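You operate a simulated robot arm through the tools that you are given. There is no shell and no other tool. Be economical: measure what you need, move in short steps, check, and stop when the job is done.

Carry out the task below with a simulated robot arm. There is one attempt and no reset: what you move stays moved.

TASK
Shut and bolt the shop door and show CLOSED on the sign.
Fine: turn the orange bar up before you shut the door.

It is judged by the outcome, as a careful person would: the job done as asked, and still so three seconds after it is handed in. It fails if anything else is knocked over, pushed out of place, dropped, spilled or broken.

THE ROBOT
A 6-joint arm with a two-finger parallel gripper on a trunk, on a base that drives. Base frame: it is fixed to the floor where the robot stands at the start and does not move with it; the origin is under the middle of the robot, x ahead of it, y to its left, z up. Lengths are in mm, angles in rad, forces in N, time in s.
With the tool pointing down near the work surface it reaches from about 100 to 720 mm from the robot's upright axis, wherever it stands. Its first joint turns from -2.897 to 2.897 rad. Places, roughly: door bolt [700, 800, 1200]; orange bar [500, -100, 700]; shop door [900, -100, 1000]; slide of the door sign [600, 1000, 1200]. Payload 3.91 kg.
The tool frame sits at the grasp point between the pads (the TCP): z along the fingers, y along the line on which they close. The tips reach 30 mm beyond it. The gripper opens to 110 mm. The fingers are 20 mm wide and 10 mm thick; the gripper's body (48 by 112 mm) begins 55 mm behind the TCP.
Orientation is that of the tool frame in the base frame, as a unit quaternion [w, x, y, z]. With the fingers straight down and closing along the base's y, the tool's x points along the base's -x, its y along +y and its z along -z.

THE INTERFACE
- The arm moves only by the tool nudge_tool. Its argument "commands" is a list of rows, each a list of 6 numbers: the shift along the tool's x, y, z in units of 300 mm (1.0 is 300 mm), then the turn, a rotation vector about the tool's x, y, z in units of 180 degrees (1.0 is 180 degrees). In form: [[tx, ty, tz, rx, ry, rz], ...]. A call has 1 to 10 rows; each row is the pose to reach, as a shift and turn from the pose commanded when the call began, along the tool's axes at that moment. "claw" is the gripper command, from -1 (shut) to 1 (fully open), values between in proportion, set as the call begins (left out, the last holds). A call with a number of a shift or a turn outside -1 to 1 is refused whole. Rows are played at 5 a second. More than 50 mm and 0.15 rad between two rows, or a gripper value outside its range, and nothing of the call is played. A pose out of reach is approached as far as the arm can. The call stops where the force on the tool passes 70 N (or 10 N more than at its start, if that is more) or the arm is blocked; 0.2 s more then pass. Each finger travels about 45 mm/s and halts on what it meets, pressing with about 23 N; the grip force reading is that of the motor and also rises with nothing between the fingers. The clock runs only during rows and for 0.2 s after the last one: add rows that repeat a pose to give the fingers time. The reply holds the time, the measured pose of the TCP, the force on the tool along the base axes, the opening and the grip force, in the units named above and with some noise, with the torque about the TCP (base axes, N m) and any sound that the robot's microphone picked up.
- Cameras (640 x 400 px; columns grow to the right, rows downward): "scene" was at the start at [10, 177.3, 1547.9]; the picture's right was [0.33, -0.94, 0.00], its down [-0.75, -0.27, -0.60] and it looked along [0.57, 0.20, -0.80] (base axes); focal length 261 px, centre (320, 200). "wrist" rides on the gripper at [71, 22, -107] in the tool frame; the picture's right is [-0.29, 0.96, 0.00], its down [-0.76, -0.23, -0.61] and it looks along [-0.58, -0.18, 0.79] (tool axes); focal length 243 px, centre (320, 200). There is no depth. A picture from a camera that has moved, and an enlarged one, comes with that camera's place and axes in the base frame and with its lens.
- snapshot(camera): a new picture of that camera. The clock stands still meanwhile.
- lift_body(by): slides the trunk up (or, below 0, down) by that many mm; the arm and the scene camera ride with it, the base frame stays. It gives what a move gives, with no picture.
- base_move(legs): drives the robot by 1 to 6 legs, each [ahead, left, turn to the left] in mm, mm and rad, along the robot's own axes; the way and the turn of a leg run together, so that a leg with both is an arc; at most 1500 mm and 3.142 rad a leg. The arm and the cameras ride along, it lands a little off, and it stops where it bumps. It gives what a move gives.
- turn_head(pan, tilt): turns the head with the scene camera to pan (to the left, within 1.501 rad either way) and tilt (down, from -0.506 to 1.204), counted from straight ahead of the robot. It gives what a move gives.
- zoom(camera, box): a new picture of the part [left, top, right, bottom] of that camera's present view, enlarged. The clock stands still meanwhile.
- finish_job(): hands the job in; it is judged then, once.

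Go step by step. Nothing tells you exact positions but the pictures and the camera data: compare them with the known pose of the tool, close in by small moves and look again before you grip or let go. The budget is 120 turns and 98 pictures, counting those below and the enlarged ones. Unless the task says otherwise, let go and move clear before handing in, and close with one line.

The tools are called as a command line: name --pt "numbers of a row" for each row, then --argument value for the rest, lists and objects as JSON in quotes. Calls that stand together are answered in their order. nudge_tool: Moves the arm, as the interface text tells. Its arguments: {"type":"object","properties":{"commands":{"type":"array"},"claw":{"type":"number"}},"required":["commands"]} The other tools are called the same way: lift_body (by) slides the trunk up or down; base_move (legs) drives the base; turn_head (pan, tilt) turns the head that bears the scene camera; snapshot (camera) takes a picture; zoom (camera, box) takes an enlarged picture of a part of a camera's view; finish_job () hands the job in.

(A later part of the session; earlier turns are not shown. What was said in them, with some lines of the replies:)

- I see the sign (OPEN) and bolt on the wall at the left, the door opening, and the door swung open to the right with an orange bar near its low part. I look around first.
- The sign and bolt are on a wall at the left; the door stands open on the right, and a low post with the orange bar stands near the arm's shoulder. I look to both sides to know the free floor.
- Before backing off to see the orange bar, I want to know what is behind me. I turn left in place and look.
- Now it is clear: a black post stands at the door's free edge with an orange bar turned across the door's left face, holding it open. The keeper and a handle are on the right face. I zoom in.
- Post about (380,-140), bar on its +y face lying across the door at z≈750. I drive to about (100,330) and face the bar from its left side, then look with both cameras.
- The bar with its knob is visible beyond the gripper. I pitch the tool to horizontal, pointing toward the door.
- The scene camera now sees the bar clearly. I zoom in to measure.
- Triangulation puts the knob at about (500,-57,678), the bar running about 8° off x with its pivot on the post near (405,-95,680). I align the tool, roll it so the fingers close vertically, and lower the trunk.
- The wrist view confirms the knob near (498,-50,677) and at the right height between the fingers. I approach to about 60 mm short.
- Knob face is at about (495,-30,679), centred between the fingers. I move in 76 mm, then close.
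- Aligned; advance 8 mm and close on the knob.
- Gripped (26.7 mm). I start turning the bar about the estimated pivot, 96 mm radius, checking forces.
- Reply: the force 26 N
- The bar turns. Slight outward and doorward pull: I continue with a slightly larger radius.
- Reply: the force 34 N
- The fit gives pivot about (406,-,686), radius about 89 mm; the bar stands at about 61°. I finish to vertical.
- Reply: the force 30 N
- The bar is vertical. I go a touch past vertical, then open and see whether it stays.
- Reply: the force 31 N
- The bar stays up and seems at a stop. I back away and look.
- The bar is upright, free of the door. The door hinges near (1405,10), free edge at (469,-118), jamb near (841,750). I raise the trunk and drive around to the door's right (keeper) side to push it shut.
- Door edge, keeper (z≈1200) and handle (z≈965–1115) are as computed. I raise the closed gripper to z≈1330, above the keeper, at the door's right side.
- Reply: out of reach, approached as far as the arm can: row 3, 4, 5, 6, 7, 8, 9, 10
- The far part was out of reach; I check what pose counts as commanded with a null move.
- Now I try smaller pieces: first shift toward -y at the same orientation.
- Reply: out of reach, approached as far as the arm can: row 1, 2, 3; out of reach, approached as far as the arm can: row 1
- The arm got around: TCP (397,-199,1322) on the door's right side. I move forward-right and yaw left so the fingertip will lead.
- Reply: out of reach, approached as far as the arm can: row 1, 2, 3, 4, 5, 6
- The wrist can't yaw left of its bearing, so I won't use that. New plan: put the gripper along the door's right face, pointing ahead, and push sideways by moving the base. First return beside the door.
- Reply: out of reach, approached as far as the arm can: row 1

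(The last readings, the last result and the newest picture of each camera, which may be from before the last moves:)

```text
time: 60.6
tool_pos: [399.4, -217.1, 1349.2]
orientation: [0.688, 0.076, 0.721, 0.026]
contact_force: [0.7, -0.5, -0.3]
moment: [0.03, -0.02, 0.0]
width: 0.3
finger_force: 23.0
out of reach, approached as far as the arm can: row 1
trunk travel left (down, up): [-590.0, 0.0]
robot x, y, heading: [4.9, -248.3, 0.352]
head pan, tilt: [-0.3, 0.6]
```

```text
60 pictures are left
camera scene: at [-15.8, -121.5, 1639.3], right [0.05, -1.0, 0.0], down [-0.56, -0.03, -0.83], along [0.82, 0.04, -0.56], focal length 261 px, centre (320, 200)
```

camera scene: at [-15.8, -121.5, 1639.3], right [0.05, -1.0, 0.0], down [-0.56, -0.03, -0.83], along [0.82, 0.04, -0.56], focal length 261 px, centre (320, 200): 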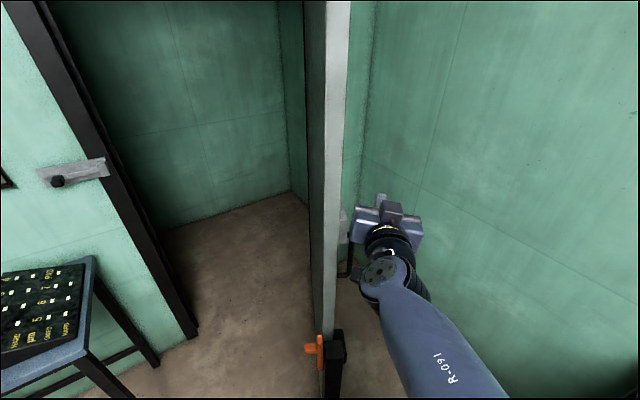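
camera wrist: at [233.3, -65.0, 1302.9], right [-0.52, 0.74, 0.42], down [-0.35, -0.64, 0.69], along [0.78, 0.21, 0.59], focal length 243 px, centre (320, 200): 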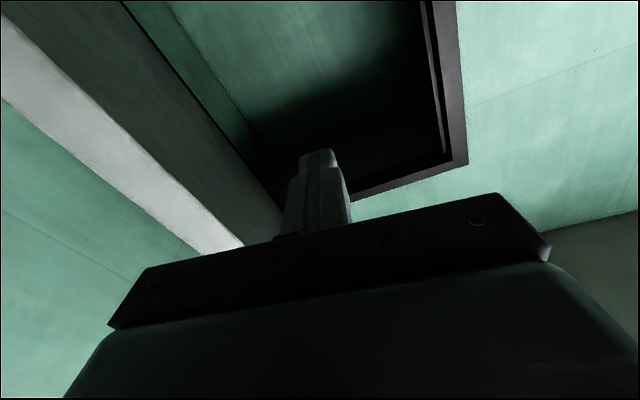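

Now advance 105 mm along the door's right face.

nudge_tool --pt "0 0 0.12 0 0 0" --pt "0 0 0.24 0 0 0" --pt "0 0 0.35 0 0 0"

turn_head --pan -0.4 --tilt 0.9

snapshot --camera "scene"

snapshot --camera "wrist"

```text
time: 61.4
tool_pos: [501.0, -223.3, 1348.1]
orientation: [0.689, 0.077, 0.721, 0.026]
contact_force: [-0.3, 0.4, -0.7]
moment: [0.01, 0.03, -0.01]
width: 0.1
finger_force: 22.4
trunk travel left (down, up): [-590.0, 0.0]
robot x, y, heading: [3.5, -247.2, 0.355]
head pan, tilt: [-0.3, 0.6]
```

```text
time: 62.2
tool_pos: [501.9, -224.2, 1347.1]
orientation: [0.689, 0.077, 0.72, 0.026]
contact_force: [0.4, -0.3, -0.6]
moment: [-0.03, 0.01, -0.03]
width: 0.1
finger_force: 23.0
trunk travel left (down, up): [-590.0, 0.0]
robot x, y, heading: [4.1, -248.2, 0.356]
head pan, tilt: [-0.4, 0.901]
```

```text
59 pictures are left
camera scene: at [-28.8, -129.9, 1614.6], right [-0.05, -1.0, 0.0], down [-0.78, 0.04, -0.62], along [0.62, -0.03, -0.78], focal length 261 px, centre (320, 200)
```

scene: 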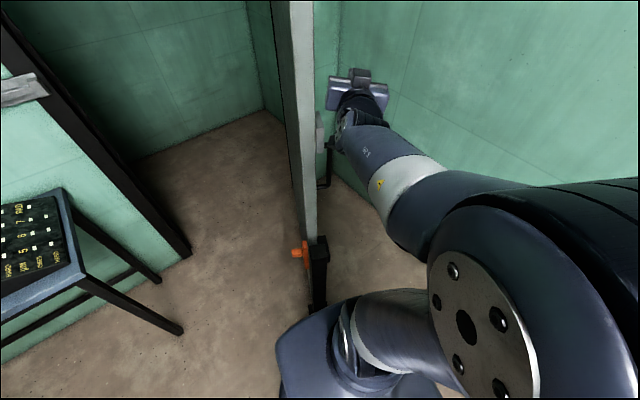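

```text
58 pictures are left
camera wrist: at [392.8, -184.4, 1286.0], right [0.08, 0.9, 0.42], down [-0.59, -0.3, 0.75], along [0.8, -0.31, 0.51], focal length 243 px, centre (320, 200)
```

wrist: 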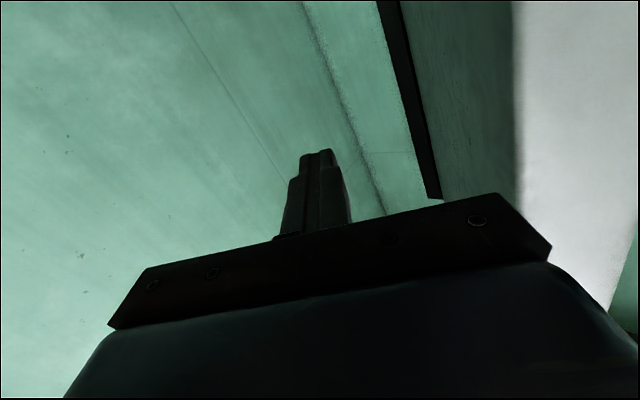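

The fingers (x 447–532) overlap the door edge (x≈469) while the gripper body stays in front of it. I move the base sideways 100 mm to take up contact.

base_move --legs '[[34.7, 93.8, 0]]'

snapshot --camera "scene"

```text
time: 63.3
tool_pos: [500.3, -121.6, 1346.7]
orientation: [0.689, 0.076, 0.72, 0.026]
contact_force: [0.0, 0.5, -0.9]
moment: [0.0, 0.03, 0.0]
width: 0.0
finger_force: 22.9
trunk travel left (down, up): [-590.0, 0.0]
robot x, y, heading: [3.2, -140.8, 0.357]
head pan, tilt: [-0.4, 0.901]
```

```text
57 pictures are left
camera scene: at [-29.6, -27.0, 1614.4], right [-0.05, -1.0, 0.0], down [-0.78, 0.04, -0.62], along [0.62, -0.03, -0.78], focal length 261 px, centre (320, 200)
```

scene: 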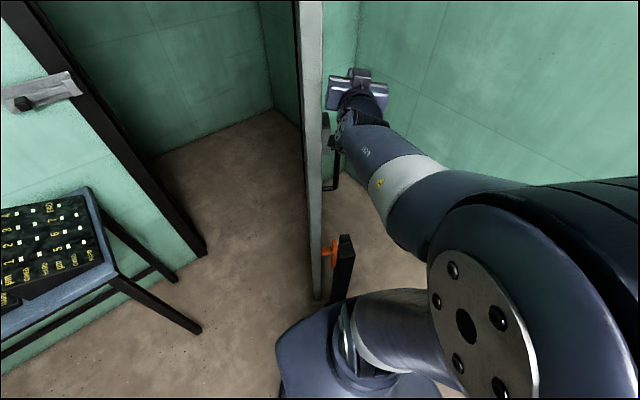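

The door swings along easily. I continue.

base_move --legs '[[55, 141, 0]]'

snapshot --camera "scene"

```text
time: 64.7
tool_pos: [501.9, 30.5, 1347.0]
orientation: [0.689, 0.076, 0.72, 0.025]
contact_force: [0.7, 0.0, 0.3]
moment: [-0.02, 0.02, 0.02]
width: 0.0
finger_force: 23.1
trunk travel left (down, up): [-590.0, 0.0]
robot x, y, heading: [8.6, 3.1, 0.351]
head pan, tilt: [-0.4, 0.901]
```

```text
56 pictures are left
camera scene: at [-26.9, 123.9, 1614.4], right [-0.05, -1.0, 0.0], down [-0.78, 0.04, -0.62], along [0.62, -0.03, -0.78], focal length 261 px, centre (320, 200)
```

scene: 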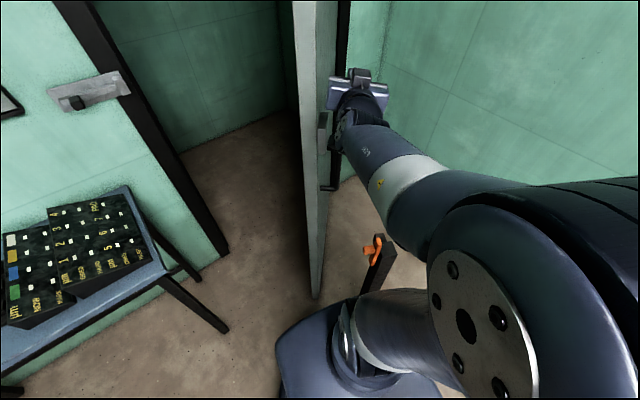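

base_move --legs '[[65.7, 135.7, 0], [100.7, 144, 0]]'

turn_head --pan -0.2 --tilt 0.8

snapshot --camera "scene"

```text
time: 67.2
tool_pos: [564.3, 344.1, 1347.1]
orientation: [0.689, 0.079, 0.72, 0.023]
contact_force: [0.9, 0.0, -0.5]
moment: [0.02, -0.03, -0.02]
width: 0.0
finger_force: 23.1
trunk travel left (down, up): [-590.0, 0.0]
robot x, y, heading: [67.8, 320.4, 0.346]
head pan, tilt: [-0.4, 0.901]
```

```text
time: 67.9
tool_pos: [562.5, 343.9, 1347.2]
orientation: [0.689, 0.08, 0.72, 0.024]
contact_force: [0.0, -1.2, -0.6]
moment: [-0.02, 0.04, 0.0]
width: 0.0
finger_force: 23.7
trunk travel left (down, up): [-590.0, 0.0]
robot x, y, heading: [66.7, 323.0, 0.347]
head pan, tilt: [-0.201, 0.799]
```

```text
55 pictures are left
camera scene: at [39.4, 456.2, 1622.4], right [0.15, -0.99, 0.0], down [-0.71, -0.1, -0.7], along [0.69, 0.1, -0.72], focal length 261 px, centre (320, 200)
```

scene: 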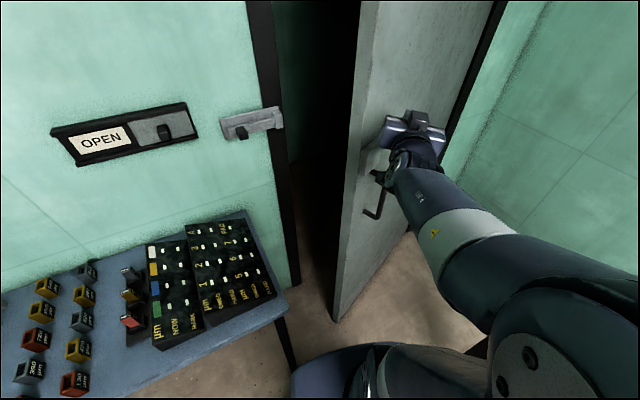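

The door is more than halfway. I shift so contact moves inward along the door, then turn left to push toward the wall.

base_move --legs '[[159, -92.6, 0], [0, 0, 0.25]]'

snapshot --camera "scene"

```text
time: 70.3
tool_pos: [727.6, 430.9, 1347.6]
orientation: [0.681, -0.01, 0.724, 0.107]
contact_force: [-0.3, 0.2, -0.8]
moment: [-0.01, -0.03, -0.02]
width: 0.3
finger_force: 22.9
trunk travel left (down, up): [-590.0, 0.0]
robot x, y, heading: [252.6, 285.2, 0.593]
head pan, tilt: [-0.201, 0.799]
```

```text
54 pictures are left
camera scene: at [190.9, 412.3, 1622.4], right [0.38, -0.92, 0.0], down [-0.66, -0.27, -0.7], along [0.64, 0.27, -0.72], focal length 261 px, centre (320, 200)
```

scene: 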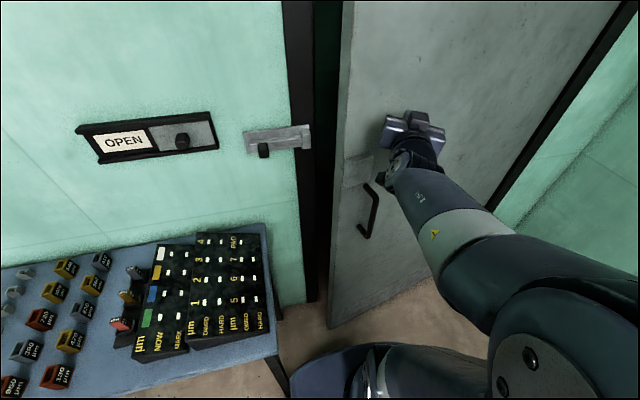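

base_move --legs '[[116, -60, 0], [0, 0, 0.2]]'

turn_head --pan 0 --tilt 0.7

snapshot --camera "scene"

```text
time: 72.3
tool_pos: [820.3, 539.2, 1347.2]
orientation: [0.667, -0.083, 0.719, 0.176]
contact_force: [-0.4, 0.8, -1.3]
moment: [0.01, -0.02, 0.01]
width: 0.0
finger_force: 22.9
trunk travel left (down, up): [-590.0, 0.0]
robot x, y, heading: [381.2, 305.0, 0.791]
head pan, tilt: [-0.201, 0.799]
```

```text
time: 73.1
tool_pos: [820.0, 539.1, 1347.7]
orientation: [0.667, -0.084, 0.719, 0.176]
contact_force: [-0.6, -0.5, -0.3]
moment: [-0.01, 0.05, -0.04]
width: 0.0
finger_force: 23.1
trunk travel left (down, up): [-590.0, 0.0]
robot x, y, heading: [384.3, 303.0, 0.792]
head pan, tilt: [0.0, 0.7]
```

```text
53 pictures are left
camera scene: at [291.1, 429.3, 1630.6], right [0.71, -0.7, 0.0], down [-0.45, -0.46, -0.76], along [0.54, 0.55, -0.64], focal length 261 px, centre (320, 200)
```

scene: 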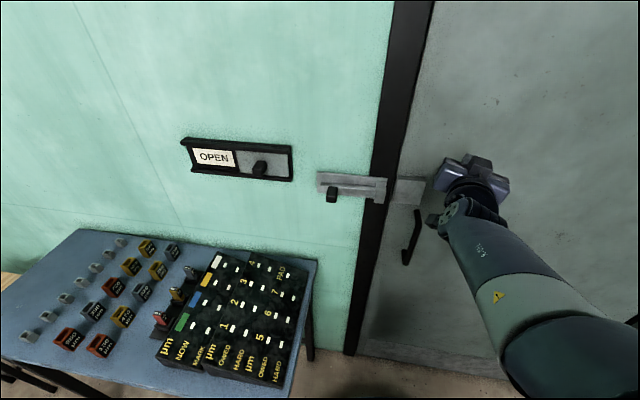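

The door is nearly shut. I press it with the arm along the wall normal in small steps until it meets the stop.

nudge_tool --pt "0 0.011 0.0384 0 0 0" --pt "0 0.022 0.0768 0 0 0" --pt "0 0.033 0.115 0 0 0" --pt "0 0.044 0.154 0 0 0" --pt "0 0.055 0.192 0 0 0" --pt "0 0.066 0.23 0 0 0"

zoom --camera "scene" --box '[170, 120, 490, 280]'

```text
time: 74.5
tool_pos: [876.0, 582.1, 1347.8]
orientation: [0.666, -0.082, 0.72, 0.176]
contact_force: [-10.4, -7.1, -4.5]
moment: [0.01, 0.01, 0.02]
width: 0.0
finger_force: 22.8
trunk travel left (down, up): [-590.0, 0.0]
robot x, y, heading: [383.0, 304.4, 0.79]
head pan, tilt: [0.0, 0.7]
```

```text
2.00 times, centred on (330, 200) of scene
camera zoom: at [289.3, 428.1, 1630.6], right [0.71, -0.7, 0.0], down [-0.45, -0.46, -0.77], along [0.54, 0.55, -0.64], focal length 522 px, centre (300, 200)
```

zoom: 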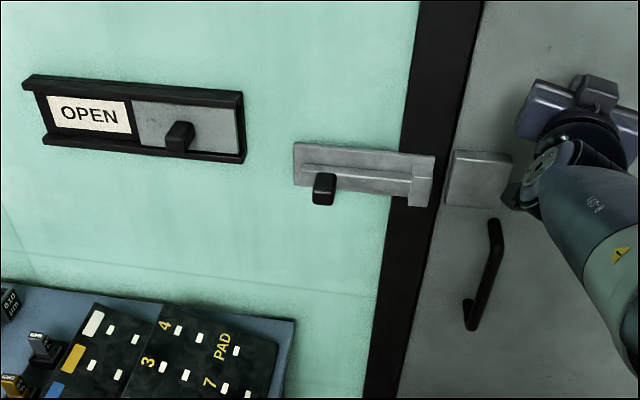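

nudge_tool --pt "0 0.0055 0.0192 0 0 0" --pt "0 0.011 0.0384 0 0 0" --pt "0 0.0165 0.0576 0 0 0" --pt "0 0.022 0.0768 0 0 0" --pt "0 0.0275 0.096 0 0 0"

zoom --camera "scene" --box '[170, 120, 490, 280]'

```text
time: 75.1
tool_pos: [875.9, 582.4, 1347.2]
orientation: [0.666, -0.081, 0.72, 0.175]
contact_force: [-42.3, -26.1, 3.5]
moment: [0.18, -0.23, 0.17]
width: 0.0
finger_force: 22.9
trunk travel left (down, up): [-590.0, 0.0]
robot x, y, heading: [381.9, 302.4, 0.793]
head pan, tilt: [0.0, 0.7]
stopped in row 3: the force on the tool passed its limit (the readings are from after the stop); the commanded pose is now the measured one
```

```text
2.00 times, centred on (330, 200) of scene
camera zoom: at [281.2, 423.3, 1630.9], right [0.71, -0.7, 0.0], down [-0.45, -0.46, -0.77], along [0.54, 0.55, -0.64], focal length 522 px, centre (300, 200)
```

zoom: 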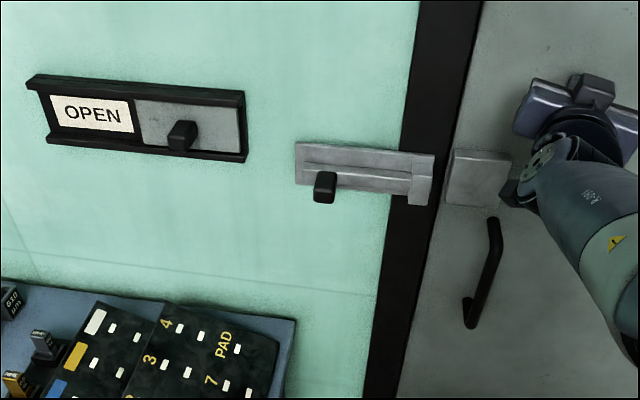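

The door is shut against its stop. I retreat 130 mm, then lower to bolt height.

nudge_tool --pt "0 -0.04 -0.139 0 0 0" --pt "0 -0.08 -0.278 0 0 0" --pt "0 -0.12 -0.416 0 0 0"

lift_body --by -155

snapshot --camera "scene"

```text
time: 75.9
tool_pos: [780.1, 508.3, 1346.1]
orientation: [0.663, -0.083, 0.723, 0.175]
contact_force: [-0.3, -0.3, 0.3]
moment: [-0.01, 0.04, 0.04]
width: 0.0
finger_force: 22.4
trunk travel left (down, up): [-590.0, 0.0]
robot x, y, heading: [381.3, 305.7, 0.792]
head pan, tilt: [0.0, 0.7]
```

```text
time: 77.7
tool_pos: [780.4, 508.6, 1192.7]
orientation: [0.663, -0.082, 0.723, 0.174]
contact_force: [-0.2, -1.1, 0.9]
moment: [-0.05, 0.01, 0.0]
width: 0.0
finger_force: 23.1
trunk travel left (down, up): [-435.0, 155.0]
robot x, y, heading: [385.2, 304.8, 0.798]
head pan, tilt: [0.0, 0.7]
```

```text
50 pictures are left
camera scene: at [290.2, 428.7, 1475.7], right [0.71, -0.7, 0.0], down [-0.45, -0.46, -0.76], along [0.54, 0.55, -0.64], focal length 261 px, centre (320, 200)
```

scene: 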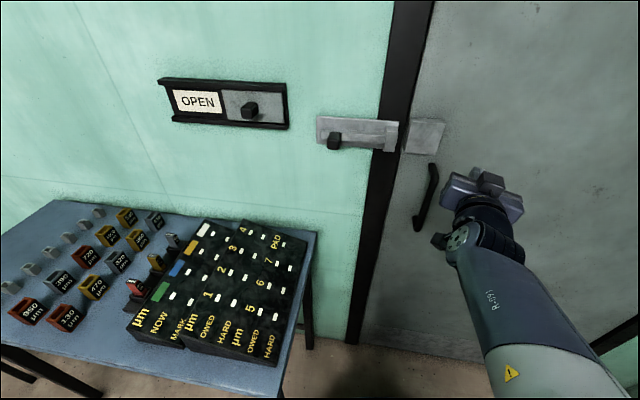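

Two heights give bolt knob ≈ (693,792,1195) and sign-slide knob ≈ (591,967,1244). I move to a standoff facing the bolt knob, squared to the wall.

nudge_tool --pt "0.0135 0.0896 -0.0217 -0.0088 -0.0019 -0.0046" --pt "0.027 0.179 -0.0433 -0.0176 -0.0038 -0.0092" --pt "0.0406 0.269 -0.065 -0.0264 -0.0057 -0.0138" --pt "0.054 0.358 -0.0867 -0.0352 -0.0076 -0.0184" --pt "0.0677 0.448 -0.1083 -0.044 -0.0095 -0.023" --pt "0.081 0.538 -0.13 -0.053 -0.011 -0.028" --pt "0.095 0.627 -0.152 -0.062 -0.013 -0.032" --pt "0.108 0.717 -0.173 -0.07 -0.015 -0.037" --pt "0.122 0.806 -0.195 -0.079 -0.017 -0.041" --pt "0.135 0.896 -0.217 -0.088 -0.019 -0.046" --claw 0

snapshot --camera "scene"

snapshot --camera "wrist"

```text
time: 79.9
tool_pos: [620.9, 739.6, 1194.7]
orientation: [0.677, -0.221, 0.664, 0.227]
contact_force: [-0.5, -0.5, 0.3]
moment: [0.0, -0.02, 0.01]
width: 54.8
finger_force: 0.0
trunk travel left (down, up): [-435.0, 155.0]
robot x, y, heading: [384.3, 302.7, 0.8]
head pan, tilt: [0.0, 0.7]
```

```text
49 pictures are left
camera scene: at [290.1, 428.8, 1475.7], right [0.71, -0.7, 0.0], down [-0.45, -0.46, -0.76], along [0.54, 0.55, -0.64], focal length 261 px, centre (320, 200)
```

scene: 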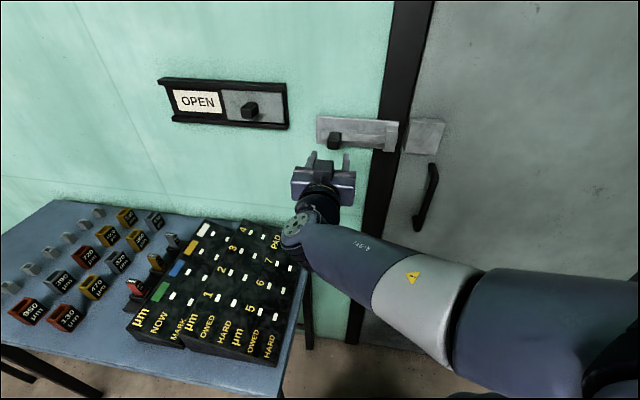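

```text
48 pictures are left
camera wrist: at [522.4, 692.7, 1121.2], right [-0.58, 0.76, 0.29], down [-0.36, -0.56, 0.75], along [0.73, 0.33, 0.6], focal length 243 px, centre (320, 200)
```

wrist: 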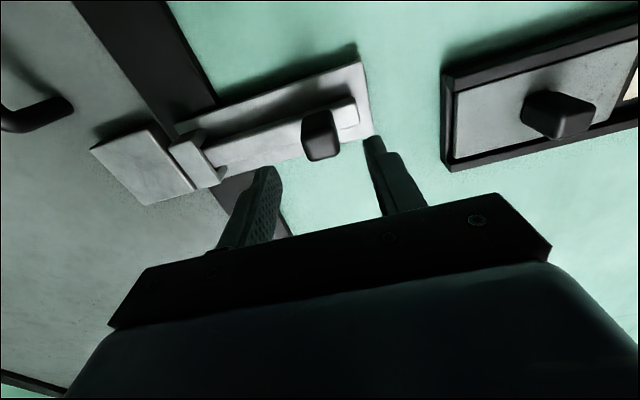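

Well aligned with the bolt knob. I advance 60 mm and look.

nudge_tool --pt "-0.005 0 0.1 0 0 0" --pt "-0.01 0 0.2 0 0 0"

snapshot --camera "wrist"

zoom --camera "scene" --box '[280, 90, 440, 190]'

```text
time: 80.5
tool_pos: [669.9, 775.4, 1198.8]
orientation: [0.677, -0.22, 0.664, 0.227]
contact_force: [-0.6, 0.8, 0.0]
moment: [-0.01, -0.01, 0.0]
width: 55.0
finger_force: 0.1
trunk travel left (down, up): [-435.0, 155.0]
robot x, y, heading: [383.8, 303.8, 0.793]
head pan, tilt: [0.0, 0.7]
```

```text
47 pictures are left
camera wrist: at [572.8, 728.6, 1126.4], right [-0.58, 0.76, 0.29], down [-0.36, -0.56, 0.75], along [0.73, 0.33, 0.6], focal length 243 px, centre (320, 200)
```

wrist: 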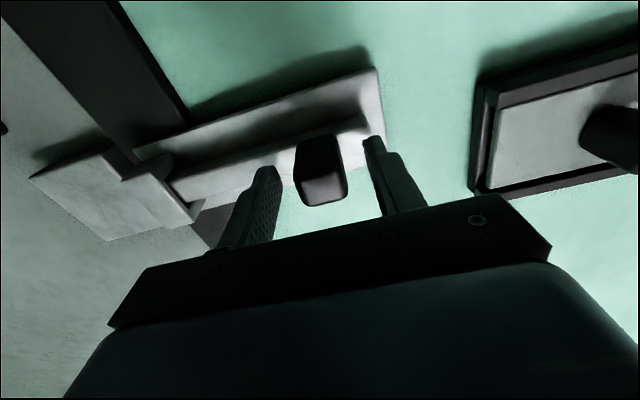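

```text
4.00 times, centred on (360, 140) of scene
camera zoom: at [290.2, 428.8, 1475.6], right [0.71, -0.7, 0.0], down [-0.45, -0.46, -0.76], along [0.54, 0.55, -0.64], focal length 1044 px, centre (160, 440)
```

zoom: 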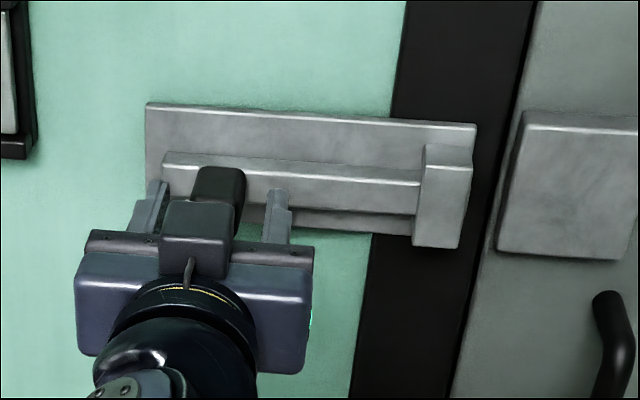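

The knob's front is at the TCP between the fingers. I close.

nudge_tool --pt "0 0 0.02 0 0 0" --pt "0 0 0.02 0 0 0" --pt "0 0 0.02 0 0 0" --pt "0 0 0.02 0 0 0" --pt "0 0 0.02 0 0 0" --claw -0.8

snapshot --camera "wrist"

```text
time: 81.7
tool_pos: [673.9, 778.0, 1199.3]
orientation: [0.677, -0.219, 0.665, 0.226]
contact_force: [1.1, 0.3, -3.2]
moment: [-0.37, 0.0, -1.52]
width: 27.9
finger_force: 45.0
trunk travel left (down, up): [-435.0, 155.0]
robot x, y, heading: [377.2, 307.7, 0.793]
head pan, tilt: [0.0, 0.7]
```

```text
45 pictures are left
camera wrist: at [577.2, 731.8, 1125.6], right [-0.58, 0.76, 0.29], down [-0.36, -0.56, 0.75], along [0.73, 0.32, 0.6], focal length 243 px, centre (320, 200)
```

wrist: 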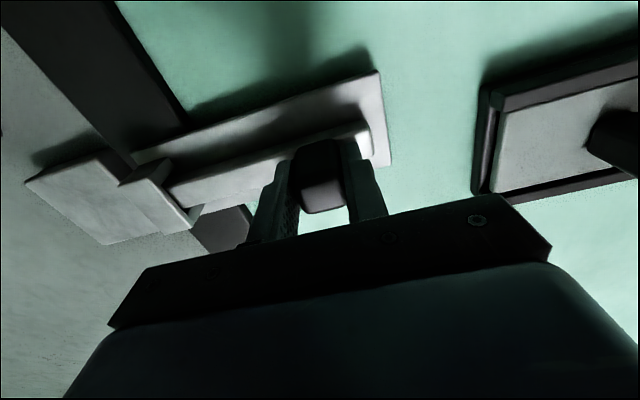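

Gripped (27.9 mm). I slide the bolt toward the door in small steps.

nudge_tool --pt "0 -0.04 0 0 0 0" --pt "0 -0.08 0 0 0 0" --pt "0 -0.12 0 0 0 0" --pt "0 -0.16 0 0 0 0" --pt "0 -0.2 0 0 0 0"

zoom --camera "scene" --box '[280, 90, 440, 190]'

```text
time: 82.9
tool_pos: [710.3, 729.2, 1198.3]
orientation: [0.677, -0.22, 0.665, 0.226]
contact_force: [-4.2, -4.5, -4.7]
moment: [-0.07, -0.55, -1.22]
width: 27.8
finger_force: 44.9
trunk travel left (down, up): [-435.0, 155.0]
robot x, y, heading: [382.1, 301.2, 0.79]
head pan, tilt: [0.0, 0.7]
```

```text
4.00 times, centred on (360, 140) of scene
camera zoom: at [289.5, 428.5, 1475.6], right [0.71, -0.7, 0.0], down [-0.45, -0.46, -0.77], along [0.54, 0.55, -0.64], focal length 1044 px, centre (160, 440)
```

zoom: 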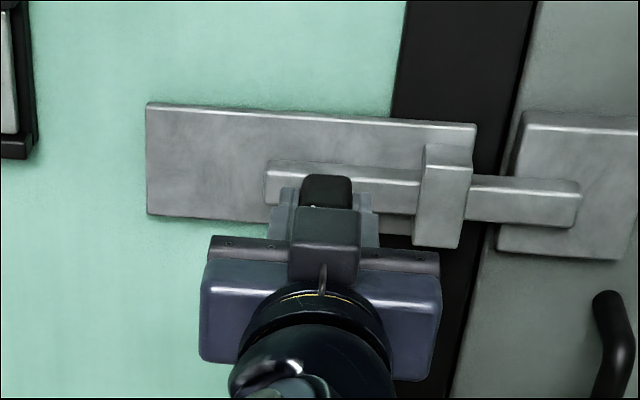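

The bolt is crossing in front of the door's plate. I continue to its stop.

nudge_tool --pt "0 -0.03 0 0 0 0" --pt "0 -0.06 0 0 0 0" --pt "0 -0.09 0 0 0 0" --pt "0 -0.12 0 0 0 0" --pt "0 -0.15 0 0 0 0" --pt "0 -0.18 0 0 0 0" --pt "0 -0.21 0 0 0 0"

zoom --camera "scene" --box '[280, 90, 440, 190]'

```text
time: 83.6
tool_pos: [711.0, 727.1, 1198.1]
orientation: [0.674, -0.233, 0.66, 0.235]
contact_force: [-13.9, 26.8, 2.4]
moment: [-0.52, 0.98, -1.12]
width: 29.0
finger_force: 44.4
trunk travel left (down, up): [-435.0, 155.0]
robot x, y, heading: [383.5, 305.4, 0.802]
head pan, tilt: [0.0, 0.7]
stopped in row 3: the force on the tool passed its limit (the readings are from after the stop); the commanded pose is now the measured one
```

```text
4.00 times, centred on (360, 140) of scene
camera zoom: at [286.0, 434.2, 1475.1], right [0.72, -0.7, 0.0], down [-0.45, -0.47, -0.76], along [0.53, 0.55, -0.64], focal length 1044 px, centre (160, 440)
```

zoom: 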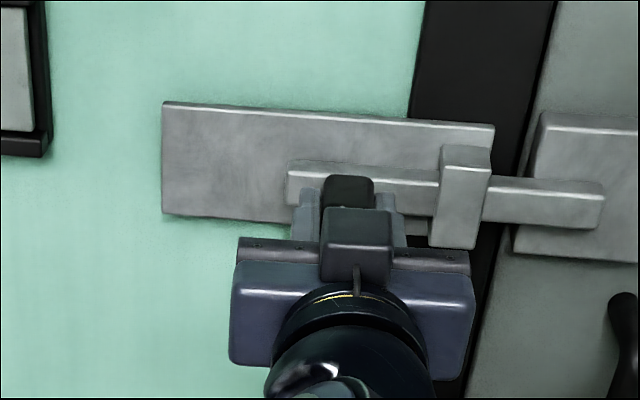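

The bolt stopped firmly after about 63 mm of travel. I release, back off and inspect.

nudge_tool --pt "0 0 0 0 0 0" --pt "0 0 0 0 0 0" --pt "0 0 0 0 0 0" --pt "0 0 -0.1 0 0 0" --pt "0 0 -0.2 0 0 0" --pt "0 0 -0.3 0 0 0" --claw 0

zoom --camera "scene" --box '[280, 70, 440, 170]'

snapshot --camera "wrist"

```text
time: 85.0
tool_pos: [644.4, 665.7, 1197.3]
orientation: [0.675, -0.229, 0.661, 0.235]
contact_force: [0.7, -0.5, 0.1]
moment: [-0.03, -0.02, 0.01]
width: 55.2
finger_force: 0.2
trunk travel left (down, up): [-435.0, 155.0]
robot x, y, heading: [380.8, 304.5, 0.798]
head pan, tilt: [0.0, 0.7]
```

```text
4.00 times, centred on (360, 120) of scene
camera zoom: at [289.0, 429.6, 1475.7], right [0.72, -0.7, 0.0], down [-0.45, -0.46, -0.76], along [0.53, 0.55, -0.64], focal length 1044 px, centre (160, 520)
```

zoom: 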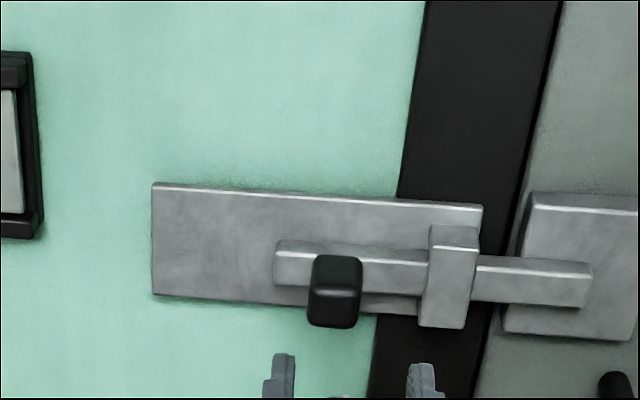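

```text
41 pictures are left
camera wrist: at [548.6, 616.6, 1124.1], right [-0.59, 0.75, 0.29], down [-0.35, -0.57, 0.75], along [0.72, 0.34, 0.6], focal length 243 px, centre (320, 200)
```

wrist: 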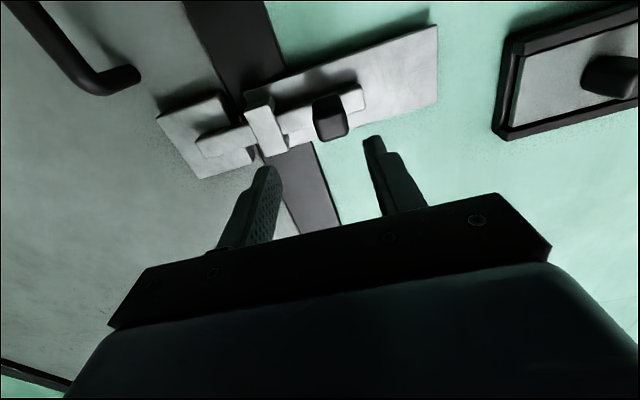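

The bolt lies well across the door plate. Now the sign: I zoom on it.

zoom --camera "scene" --box '[140, 50, 300, 150]'

```text
4.00 times, centred on (220, 100) of scene
camera zoom: at [289.0, 429.6, 1475.7], right [0.72, -0.7, 0.0], down [-0.45, -0.46, -0.76], along [0.53, 0.55, -0.64], focal length 1044 px, centre (720, 600)
```

zoom: 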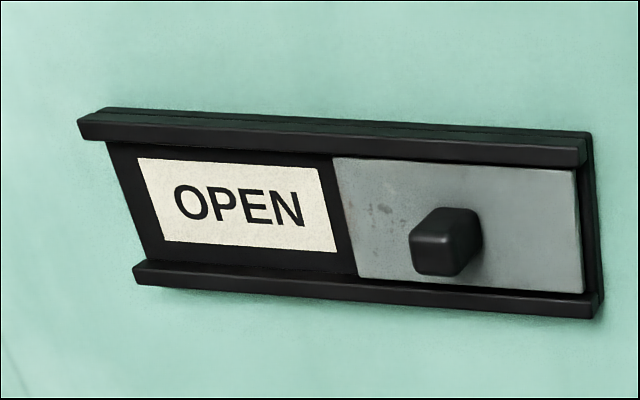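

The slide must go left to cover OPEN and reveal CLOSED. I move to a standoff before its knob (≈(591,967,1244)).

nudge_tool --pt "-0.019 0.113 0 0 0 0" --pt "-0.038 0.226 0.02 0.001 0 0" --pt "-0.056 0.339 0.05 0.003 0 0" --pt "-0.075 0.452 0.085 0.004 0 0" --pt "-0.094 0.565 0.12 0.005 0 0" --pt "-0.113 0.678 0.155 0.006 0 0" --pt "-0.131 0.791 0.19 0.007 0 0" --pt "-0.15 0.903 0.22 0.007 0 0"

snapshot --camera "scene"

snapshot --camera "wrist"

```text
time: 86.8
tool_pos: [528.9, 920.5, 1242.5]
orientation: [0.677, -0.22, 0.665, 0.225]
contact_force: [-0.2, 0.1, 0.2]
moment: [-0.01, 0.0, 0.0]
width: 55.2
finger_force: 0.0
trunk travel left (down, up): [-435.0, 155.0]
robot x, y, heading: [382.8, 306.4, 0.799]
head pan, tilt: [0.0, 0.7]
```

```text
39 pictures are left
camera scene: at [289.1, 429.6, 1475.6], right [0.72, -0.7, 0.0], down [-0.45, -0.46, -0.76], along [0.53, 0.55, -0.64], focal length 261 px, centre (320, 200)
```

scene: 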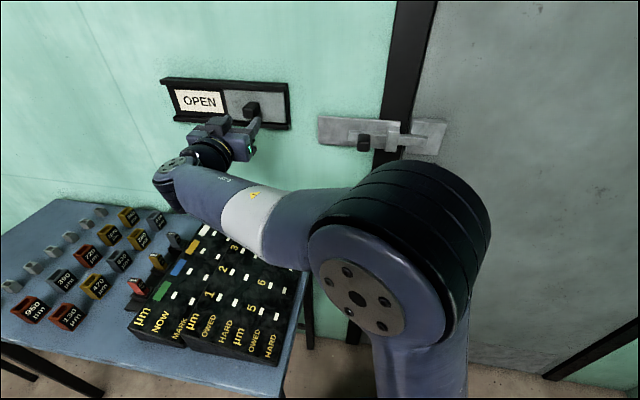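

```text
38 pictures are left
camera wrist: at [432.0, 873.8, 1170.4], right [-0.58, 0.76, 0.29], down [-0.36, -0.56, 0.75], along [0.73, 0.33, 0.6], focal length 243 px, centre (320, 200)
```

wrist: 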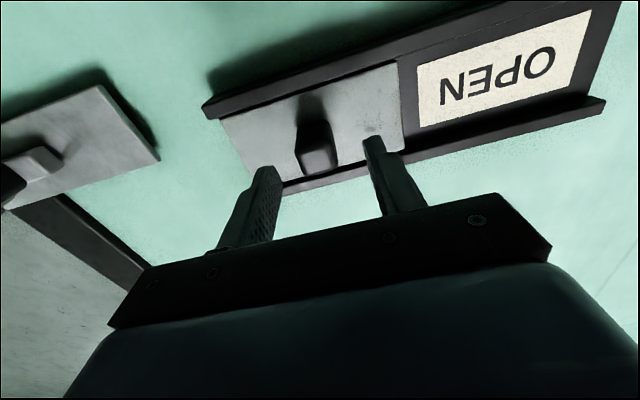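

Aligned; knob front about 35–40 mm ahead. I advance 33 mm and check.

nudge_tool --pt "0 0 0.055 0 0 0" --pt "0 0 0.11 0 0 0"

snapshot --camera "wrist"

zoom --camera "scene" --box '[140, 60, 300, 160]'

```text
time: 87.4
tool_pos: [556.0, 937.3, 1244.2]
orientation: [0.678, -0.22, 0.664, 0.226]
contact_force: [0.1, 0.5, -0.1]
moment: [0.01, -0.01, 0.02]
width: 55.0
finger_force: 0.1
trunk travel left (down, up): [-435.0, 155.0]
robot x, y, heading: [382.2, 305.2, 0.799]
head pan, tilt: [0.0, 0.7]
```

```text
37 pictures are left
camera wrist: at [459.0, 892.3, 1171.4], right [-0.58, 0.76, 0.29], down [-0.36, -0.56, 0.75], along [0.73, 0.33, 0.6], focal length 243 px, centre (320, 200)
```

wrist: 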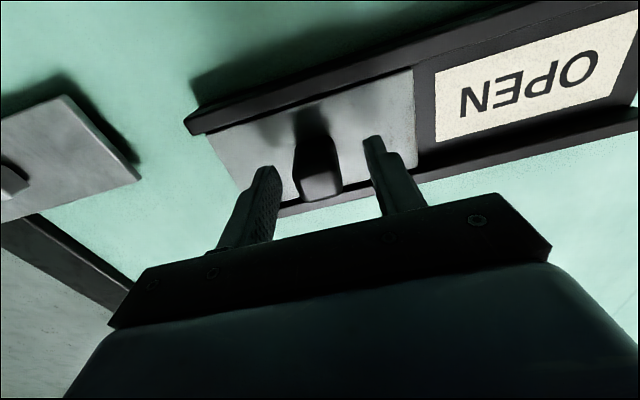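

```text
4.00 times, centred on (220, 110) of scene
camera zoom: at [289.0, 429.6, 1475.7], right [0.72, -0.7, 0.0], down [-0.45, -0.46, -0.76], along [0.53, 0.55, -0.64], focal length 1044 px, centre (720, 560)
```

zoom: 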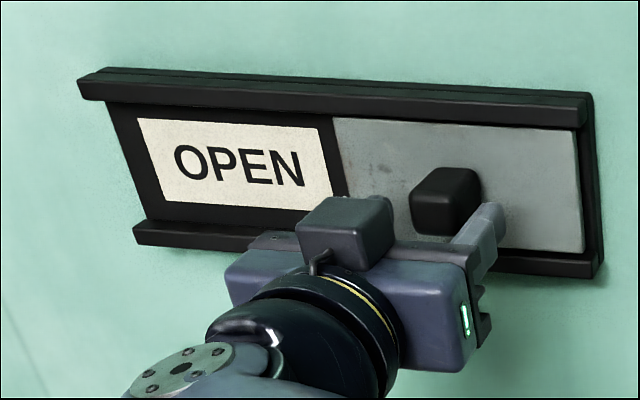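

nudge_tool --pt "0 0 0.02 0 0 0" --pt "0 0 0.02 0 0 0" --pt "0 0 0.02 0 0 0" --pt "0 0 0.02 0 0 0" --pt "0 0 0.02 0 0 0" --claw -0.8

snapshot --camera "wrist"

```text
time: 88.6
tool_pos: [561.0, 942.1, 1244.5]
orientation: [0.678, -0.22, 0.664, 0.226]
contact_force: [-0.1, -0.5, -1.4]
moment: [-0.11, -0.05, -1.08]
width: 27.7
finger_force: 44.8
trunk travel left (down, up): [-435.0, 155.0]
robot x, y, heading: [379.0, 302.2, 0.802]
head pan, tilt: [0.0, 0.7]
```

```text
35 pictures are left
camera wrist: at [464.0, 895.7, 1171.5], right [-0.58, 0.76, 0.29], down [-0.36, -0.56, 0.75], along [0.73, 0.33, 0.6], focal length 243 px, centre (320, 200)
```

wrist: 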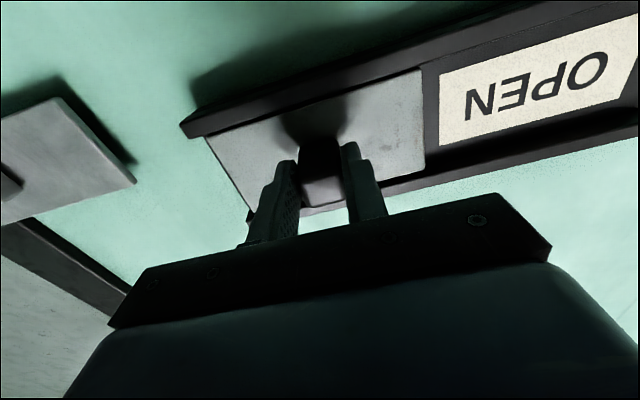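

Gripped. I slide it left (+tool y) in small steps.

nudge_tool --pt "0 0.04 0 0 0 0" --pt "0 0.08 0 0 0 0" --pt "0 0.12 0 0 0 0" --pt "0 0.16 0 0 0 0" --pt "0 0.2 0 0 0 0" --pt "0 0.24 0 0 0 0" --pt "0 0.28 0 0 0 0"

zoom --camera "scene" --box '[120, 50, 440, 210]'

```text
time: 90.2
tool_pos: [511.9, 1009.6, 1244.7]
orientation: [0.678, -0.22, 0.664, 0.226]
contact_force: [3.2, 4.1, -4.7]
moment: [-0.09, 0.09, -1.23]
width: 27.8
finger_force: 44.4
trunk travel left (down, up): [-435.0, 155.0]
robot x, y, heading: [384.1, 307.3, 0.796]
head pan, tilt: [0.0, 0.7]
```

```text
2.00 times, centred on (280, 130) of scene
camera zoom: at [289.7, 430.4, 1475.6], right [0.72, -0.7, 0.0], down [-0.45, -0.46, -0.76], along [0.53, 0.55, -0.64], focal length 522 px, centre (400, 340)
```

zoom: 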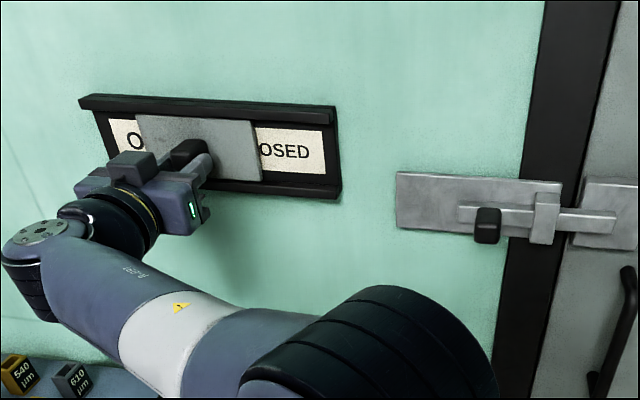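

It slides, uncovering CLOSED. I continue until the stop.

nudge_tool --pt "0 0.03 0 0 0 0" --pt "0 0.06 0 0 0 0" --pt "0 0.09 0 0 0 0" --pt "0 0.12 0 0 0 0" --pt "0 0.15 0 0 0 0" --pt "0 0.18 0 0 0 0" --pt "0 0.21 0 0 0 0" --pt "0 0.24 0 0 0 0"

zoom --camera "scene" --box '[120, 50, 440, 210]'

```text
time: 92.0
tool_pos: [473.9, 1061.0, 1244.6]
orientation: [0.678, -0.215, 0.668, 0.221]
contact_force: [23.1, -43.8, -24.7]
moment: [0.21, -0.24, -0.34]
width: 27.7
finger_force: 44.7
trunk travel left (down, up): [-435.0, 155.0]
robot x, y, heading: [379.6, 305.4, 0.797]
head pan, tilt: [0.0, 0.7]
```

```text
2.00 times, centred on (280, 130) of scene
camera zoom: at [293.1, 424.6, 1475.8], right [0.72, -0.7, 0.0], down [-0.45, -0.46, -0.77], along [0.53, 0.55, -0.64], focal length 522 px, centre (400, 340)
```

zoom: 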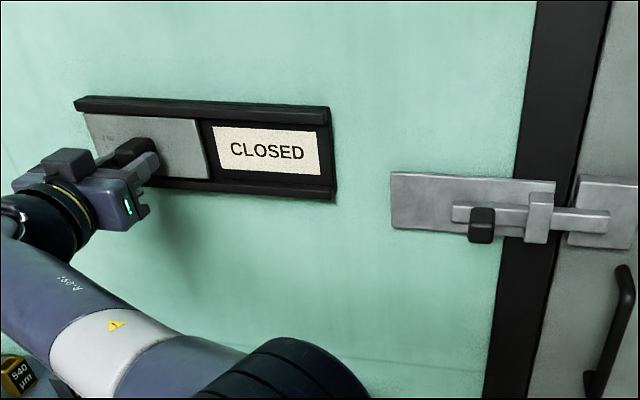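

CLOSED is fully shown and the slide is at its stop. I ease the load, release and back away.

nudge_tool --pt "0 -0.02 0 0 0 0"

nudge_tool --pt "0 0 0 0 0 0" --pt "0 0 0 0 0 0" --pt "0 0 0 0 0 0" --pt "0 0 -0.1 0 0 0" --pt "0 0 -0.2 0 0 0" --pt "0 0 -0.3 0 0 0" --pt "0 0 -0.4 0 0 0" --claw 0

zoom --camera "scene" --box '[120, 50, 440, 250]'

snapshot --camera "scene"

```text
time: 92.4
tool_pos: [476.0, 1058.7, 1244.2]
orientation: [0.677, -0.218, 0.666, 0.224]
contact_force: [18.2, -22.7, -19.7]
moment: [-0.75, 1.01, -0.89]
width: 27.6
finger_force: 45.4
trunk travel left (down, up): [-435.0, 155.0]
robot x, y, heading: [383.2, 305.2, 0.798]
head pan, tilt: [0.0, 0.7]
```

```text
time: 94.0
tool_pos: [374.6, 989.3, 1240.8]
orientation: [0.677, -0.221, 0.664, 0.226]
contact_force: [0.9, -0.2, -1.1]
moment: [-0.04, 0.03, -0.01]
width: 55.2
finger_force: 0.0
trunk travel left (down, up): [-435.0, 155.0]
robot x, y, heading: [378.7, 307.9, 0.796]
head pan, tilt: [0.0, 0.7]
```

```text
2.00 times, centred on (280, 150) of scene
camera zoom: at [289.1, 429.7, 1475.6], right [0.72, -0.7, 0.0], down [-0.45, -0.46, -0.76], along [0.53, 0.55, -0.64], focal length 522 px, centre (400, 300)
```

zoom: 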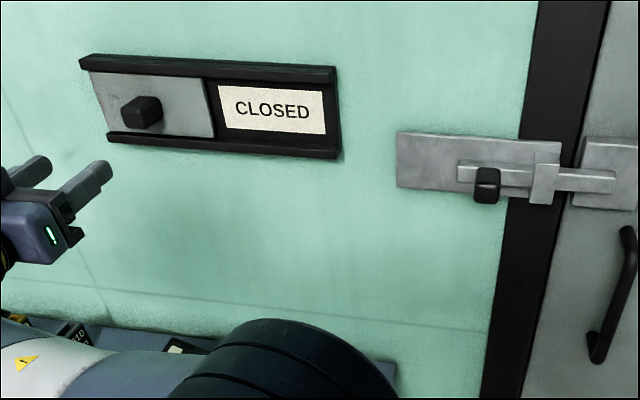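

```text
31 pictures are left
camera scene: at [289.1, 429.7, 1475.6], right [0.72, -0.7, 0.0], down [-0.45, -0.46, -0.76], along [0.53, 0.55, -0.64], focal length 261 px, centre (320, 200)
```

scene: 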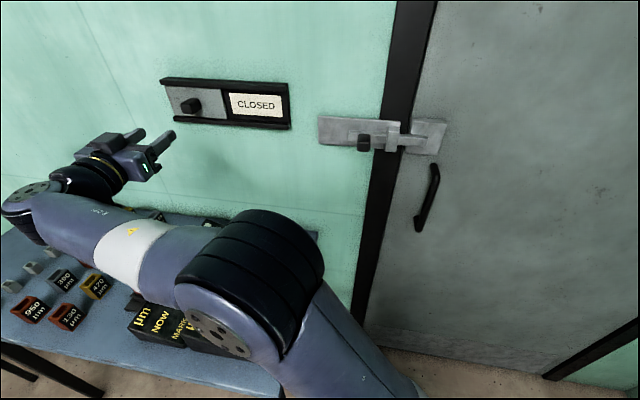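

Sign reads CLOSED, bolt is across, door shut. A quick check of the orange bar and surroundings.

turn_head --pan -1.45 --tilt 0.9

snapshot --camera "scene"

turn_head --pan 0.4 --tilt 0.9

snapshot --camera "scene"

```text
time: 95.5
tool_pos: [375.2, 989.9, 1241.5]
orientation: [0.677, -0.22, 0.665, 0.226]
contact_force: [-0.2, -0.1, -0.3]
moment: [-0.02, -0.02, 0.0]
width: 55.0
finger_force: 0.0
trunk travel left (down, up): [-435.0, 155.0]
robot x, y, heading: [379.8, 306.1, 0.8]
head pan, tilt: [-1.45, 0.901]
```

```text
30 pictures are left
camera scene: at [289.7, 323.0, 1459.5], right [-0.61, -0.8, 0.0], down [-0.62, 0.47, -0.62], along [0.49, -0.38, -0.78], focal length 261 px, centre (320, 200)
```

scene: 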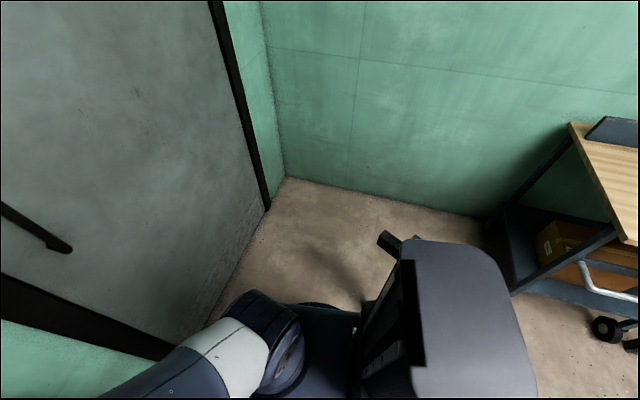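

```text
time: 97.4
tool_pos: [373.7, 989.9, 1240.9]
orientation: [0.678, -0.22, 0.664, 0.226]
contact_force: [0.2, -0.1, 0.5]
moment: [-0.03, -0.01, -0.01]
width: 54.9
finger_force: 0.0
trunk travel left (down, up): [-435.0, 155.0]
robot x, y, heading: [378.3, 304.5, 0.8]
head pan, tilt: [0.4, 0.901]
```

```text
29 pictures are left
camera scene: at [257.2, 439.0, 1459.5], right [0.93, -0.36, 0.0], down [-0.29, -0.73, -0.62], along [0.23, 0.58, -0.78], focal length 261 px, centre (320, 200)
```

scene: 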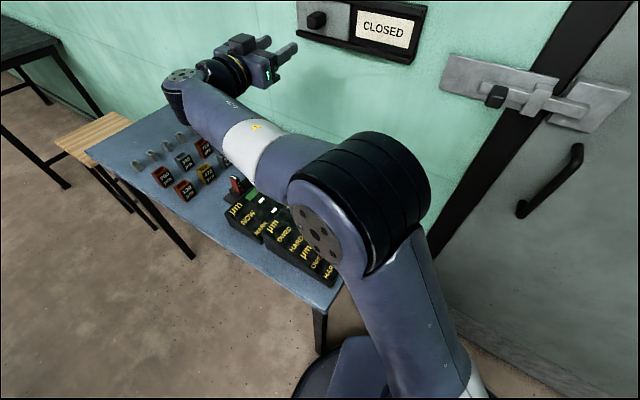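

Post still stands, with the bar hidden behind the robot's body; I saw it upright after the door passed. The table's things are undisturbed and everything is released, so I hand in.

finish_job

```text
The job is handed in.
```

The door is shut and bolted, the sign reads CLOSED, and I turned the orange bar up before shutting the door. I last saw the bar upright as the door swung past it. In the final check it was hidden behind the robot, though its post was still standing.
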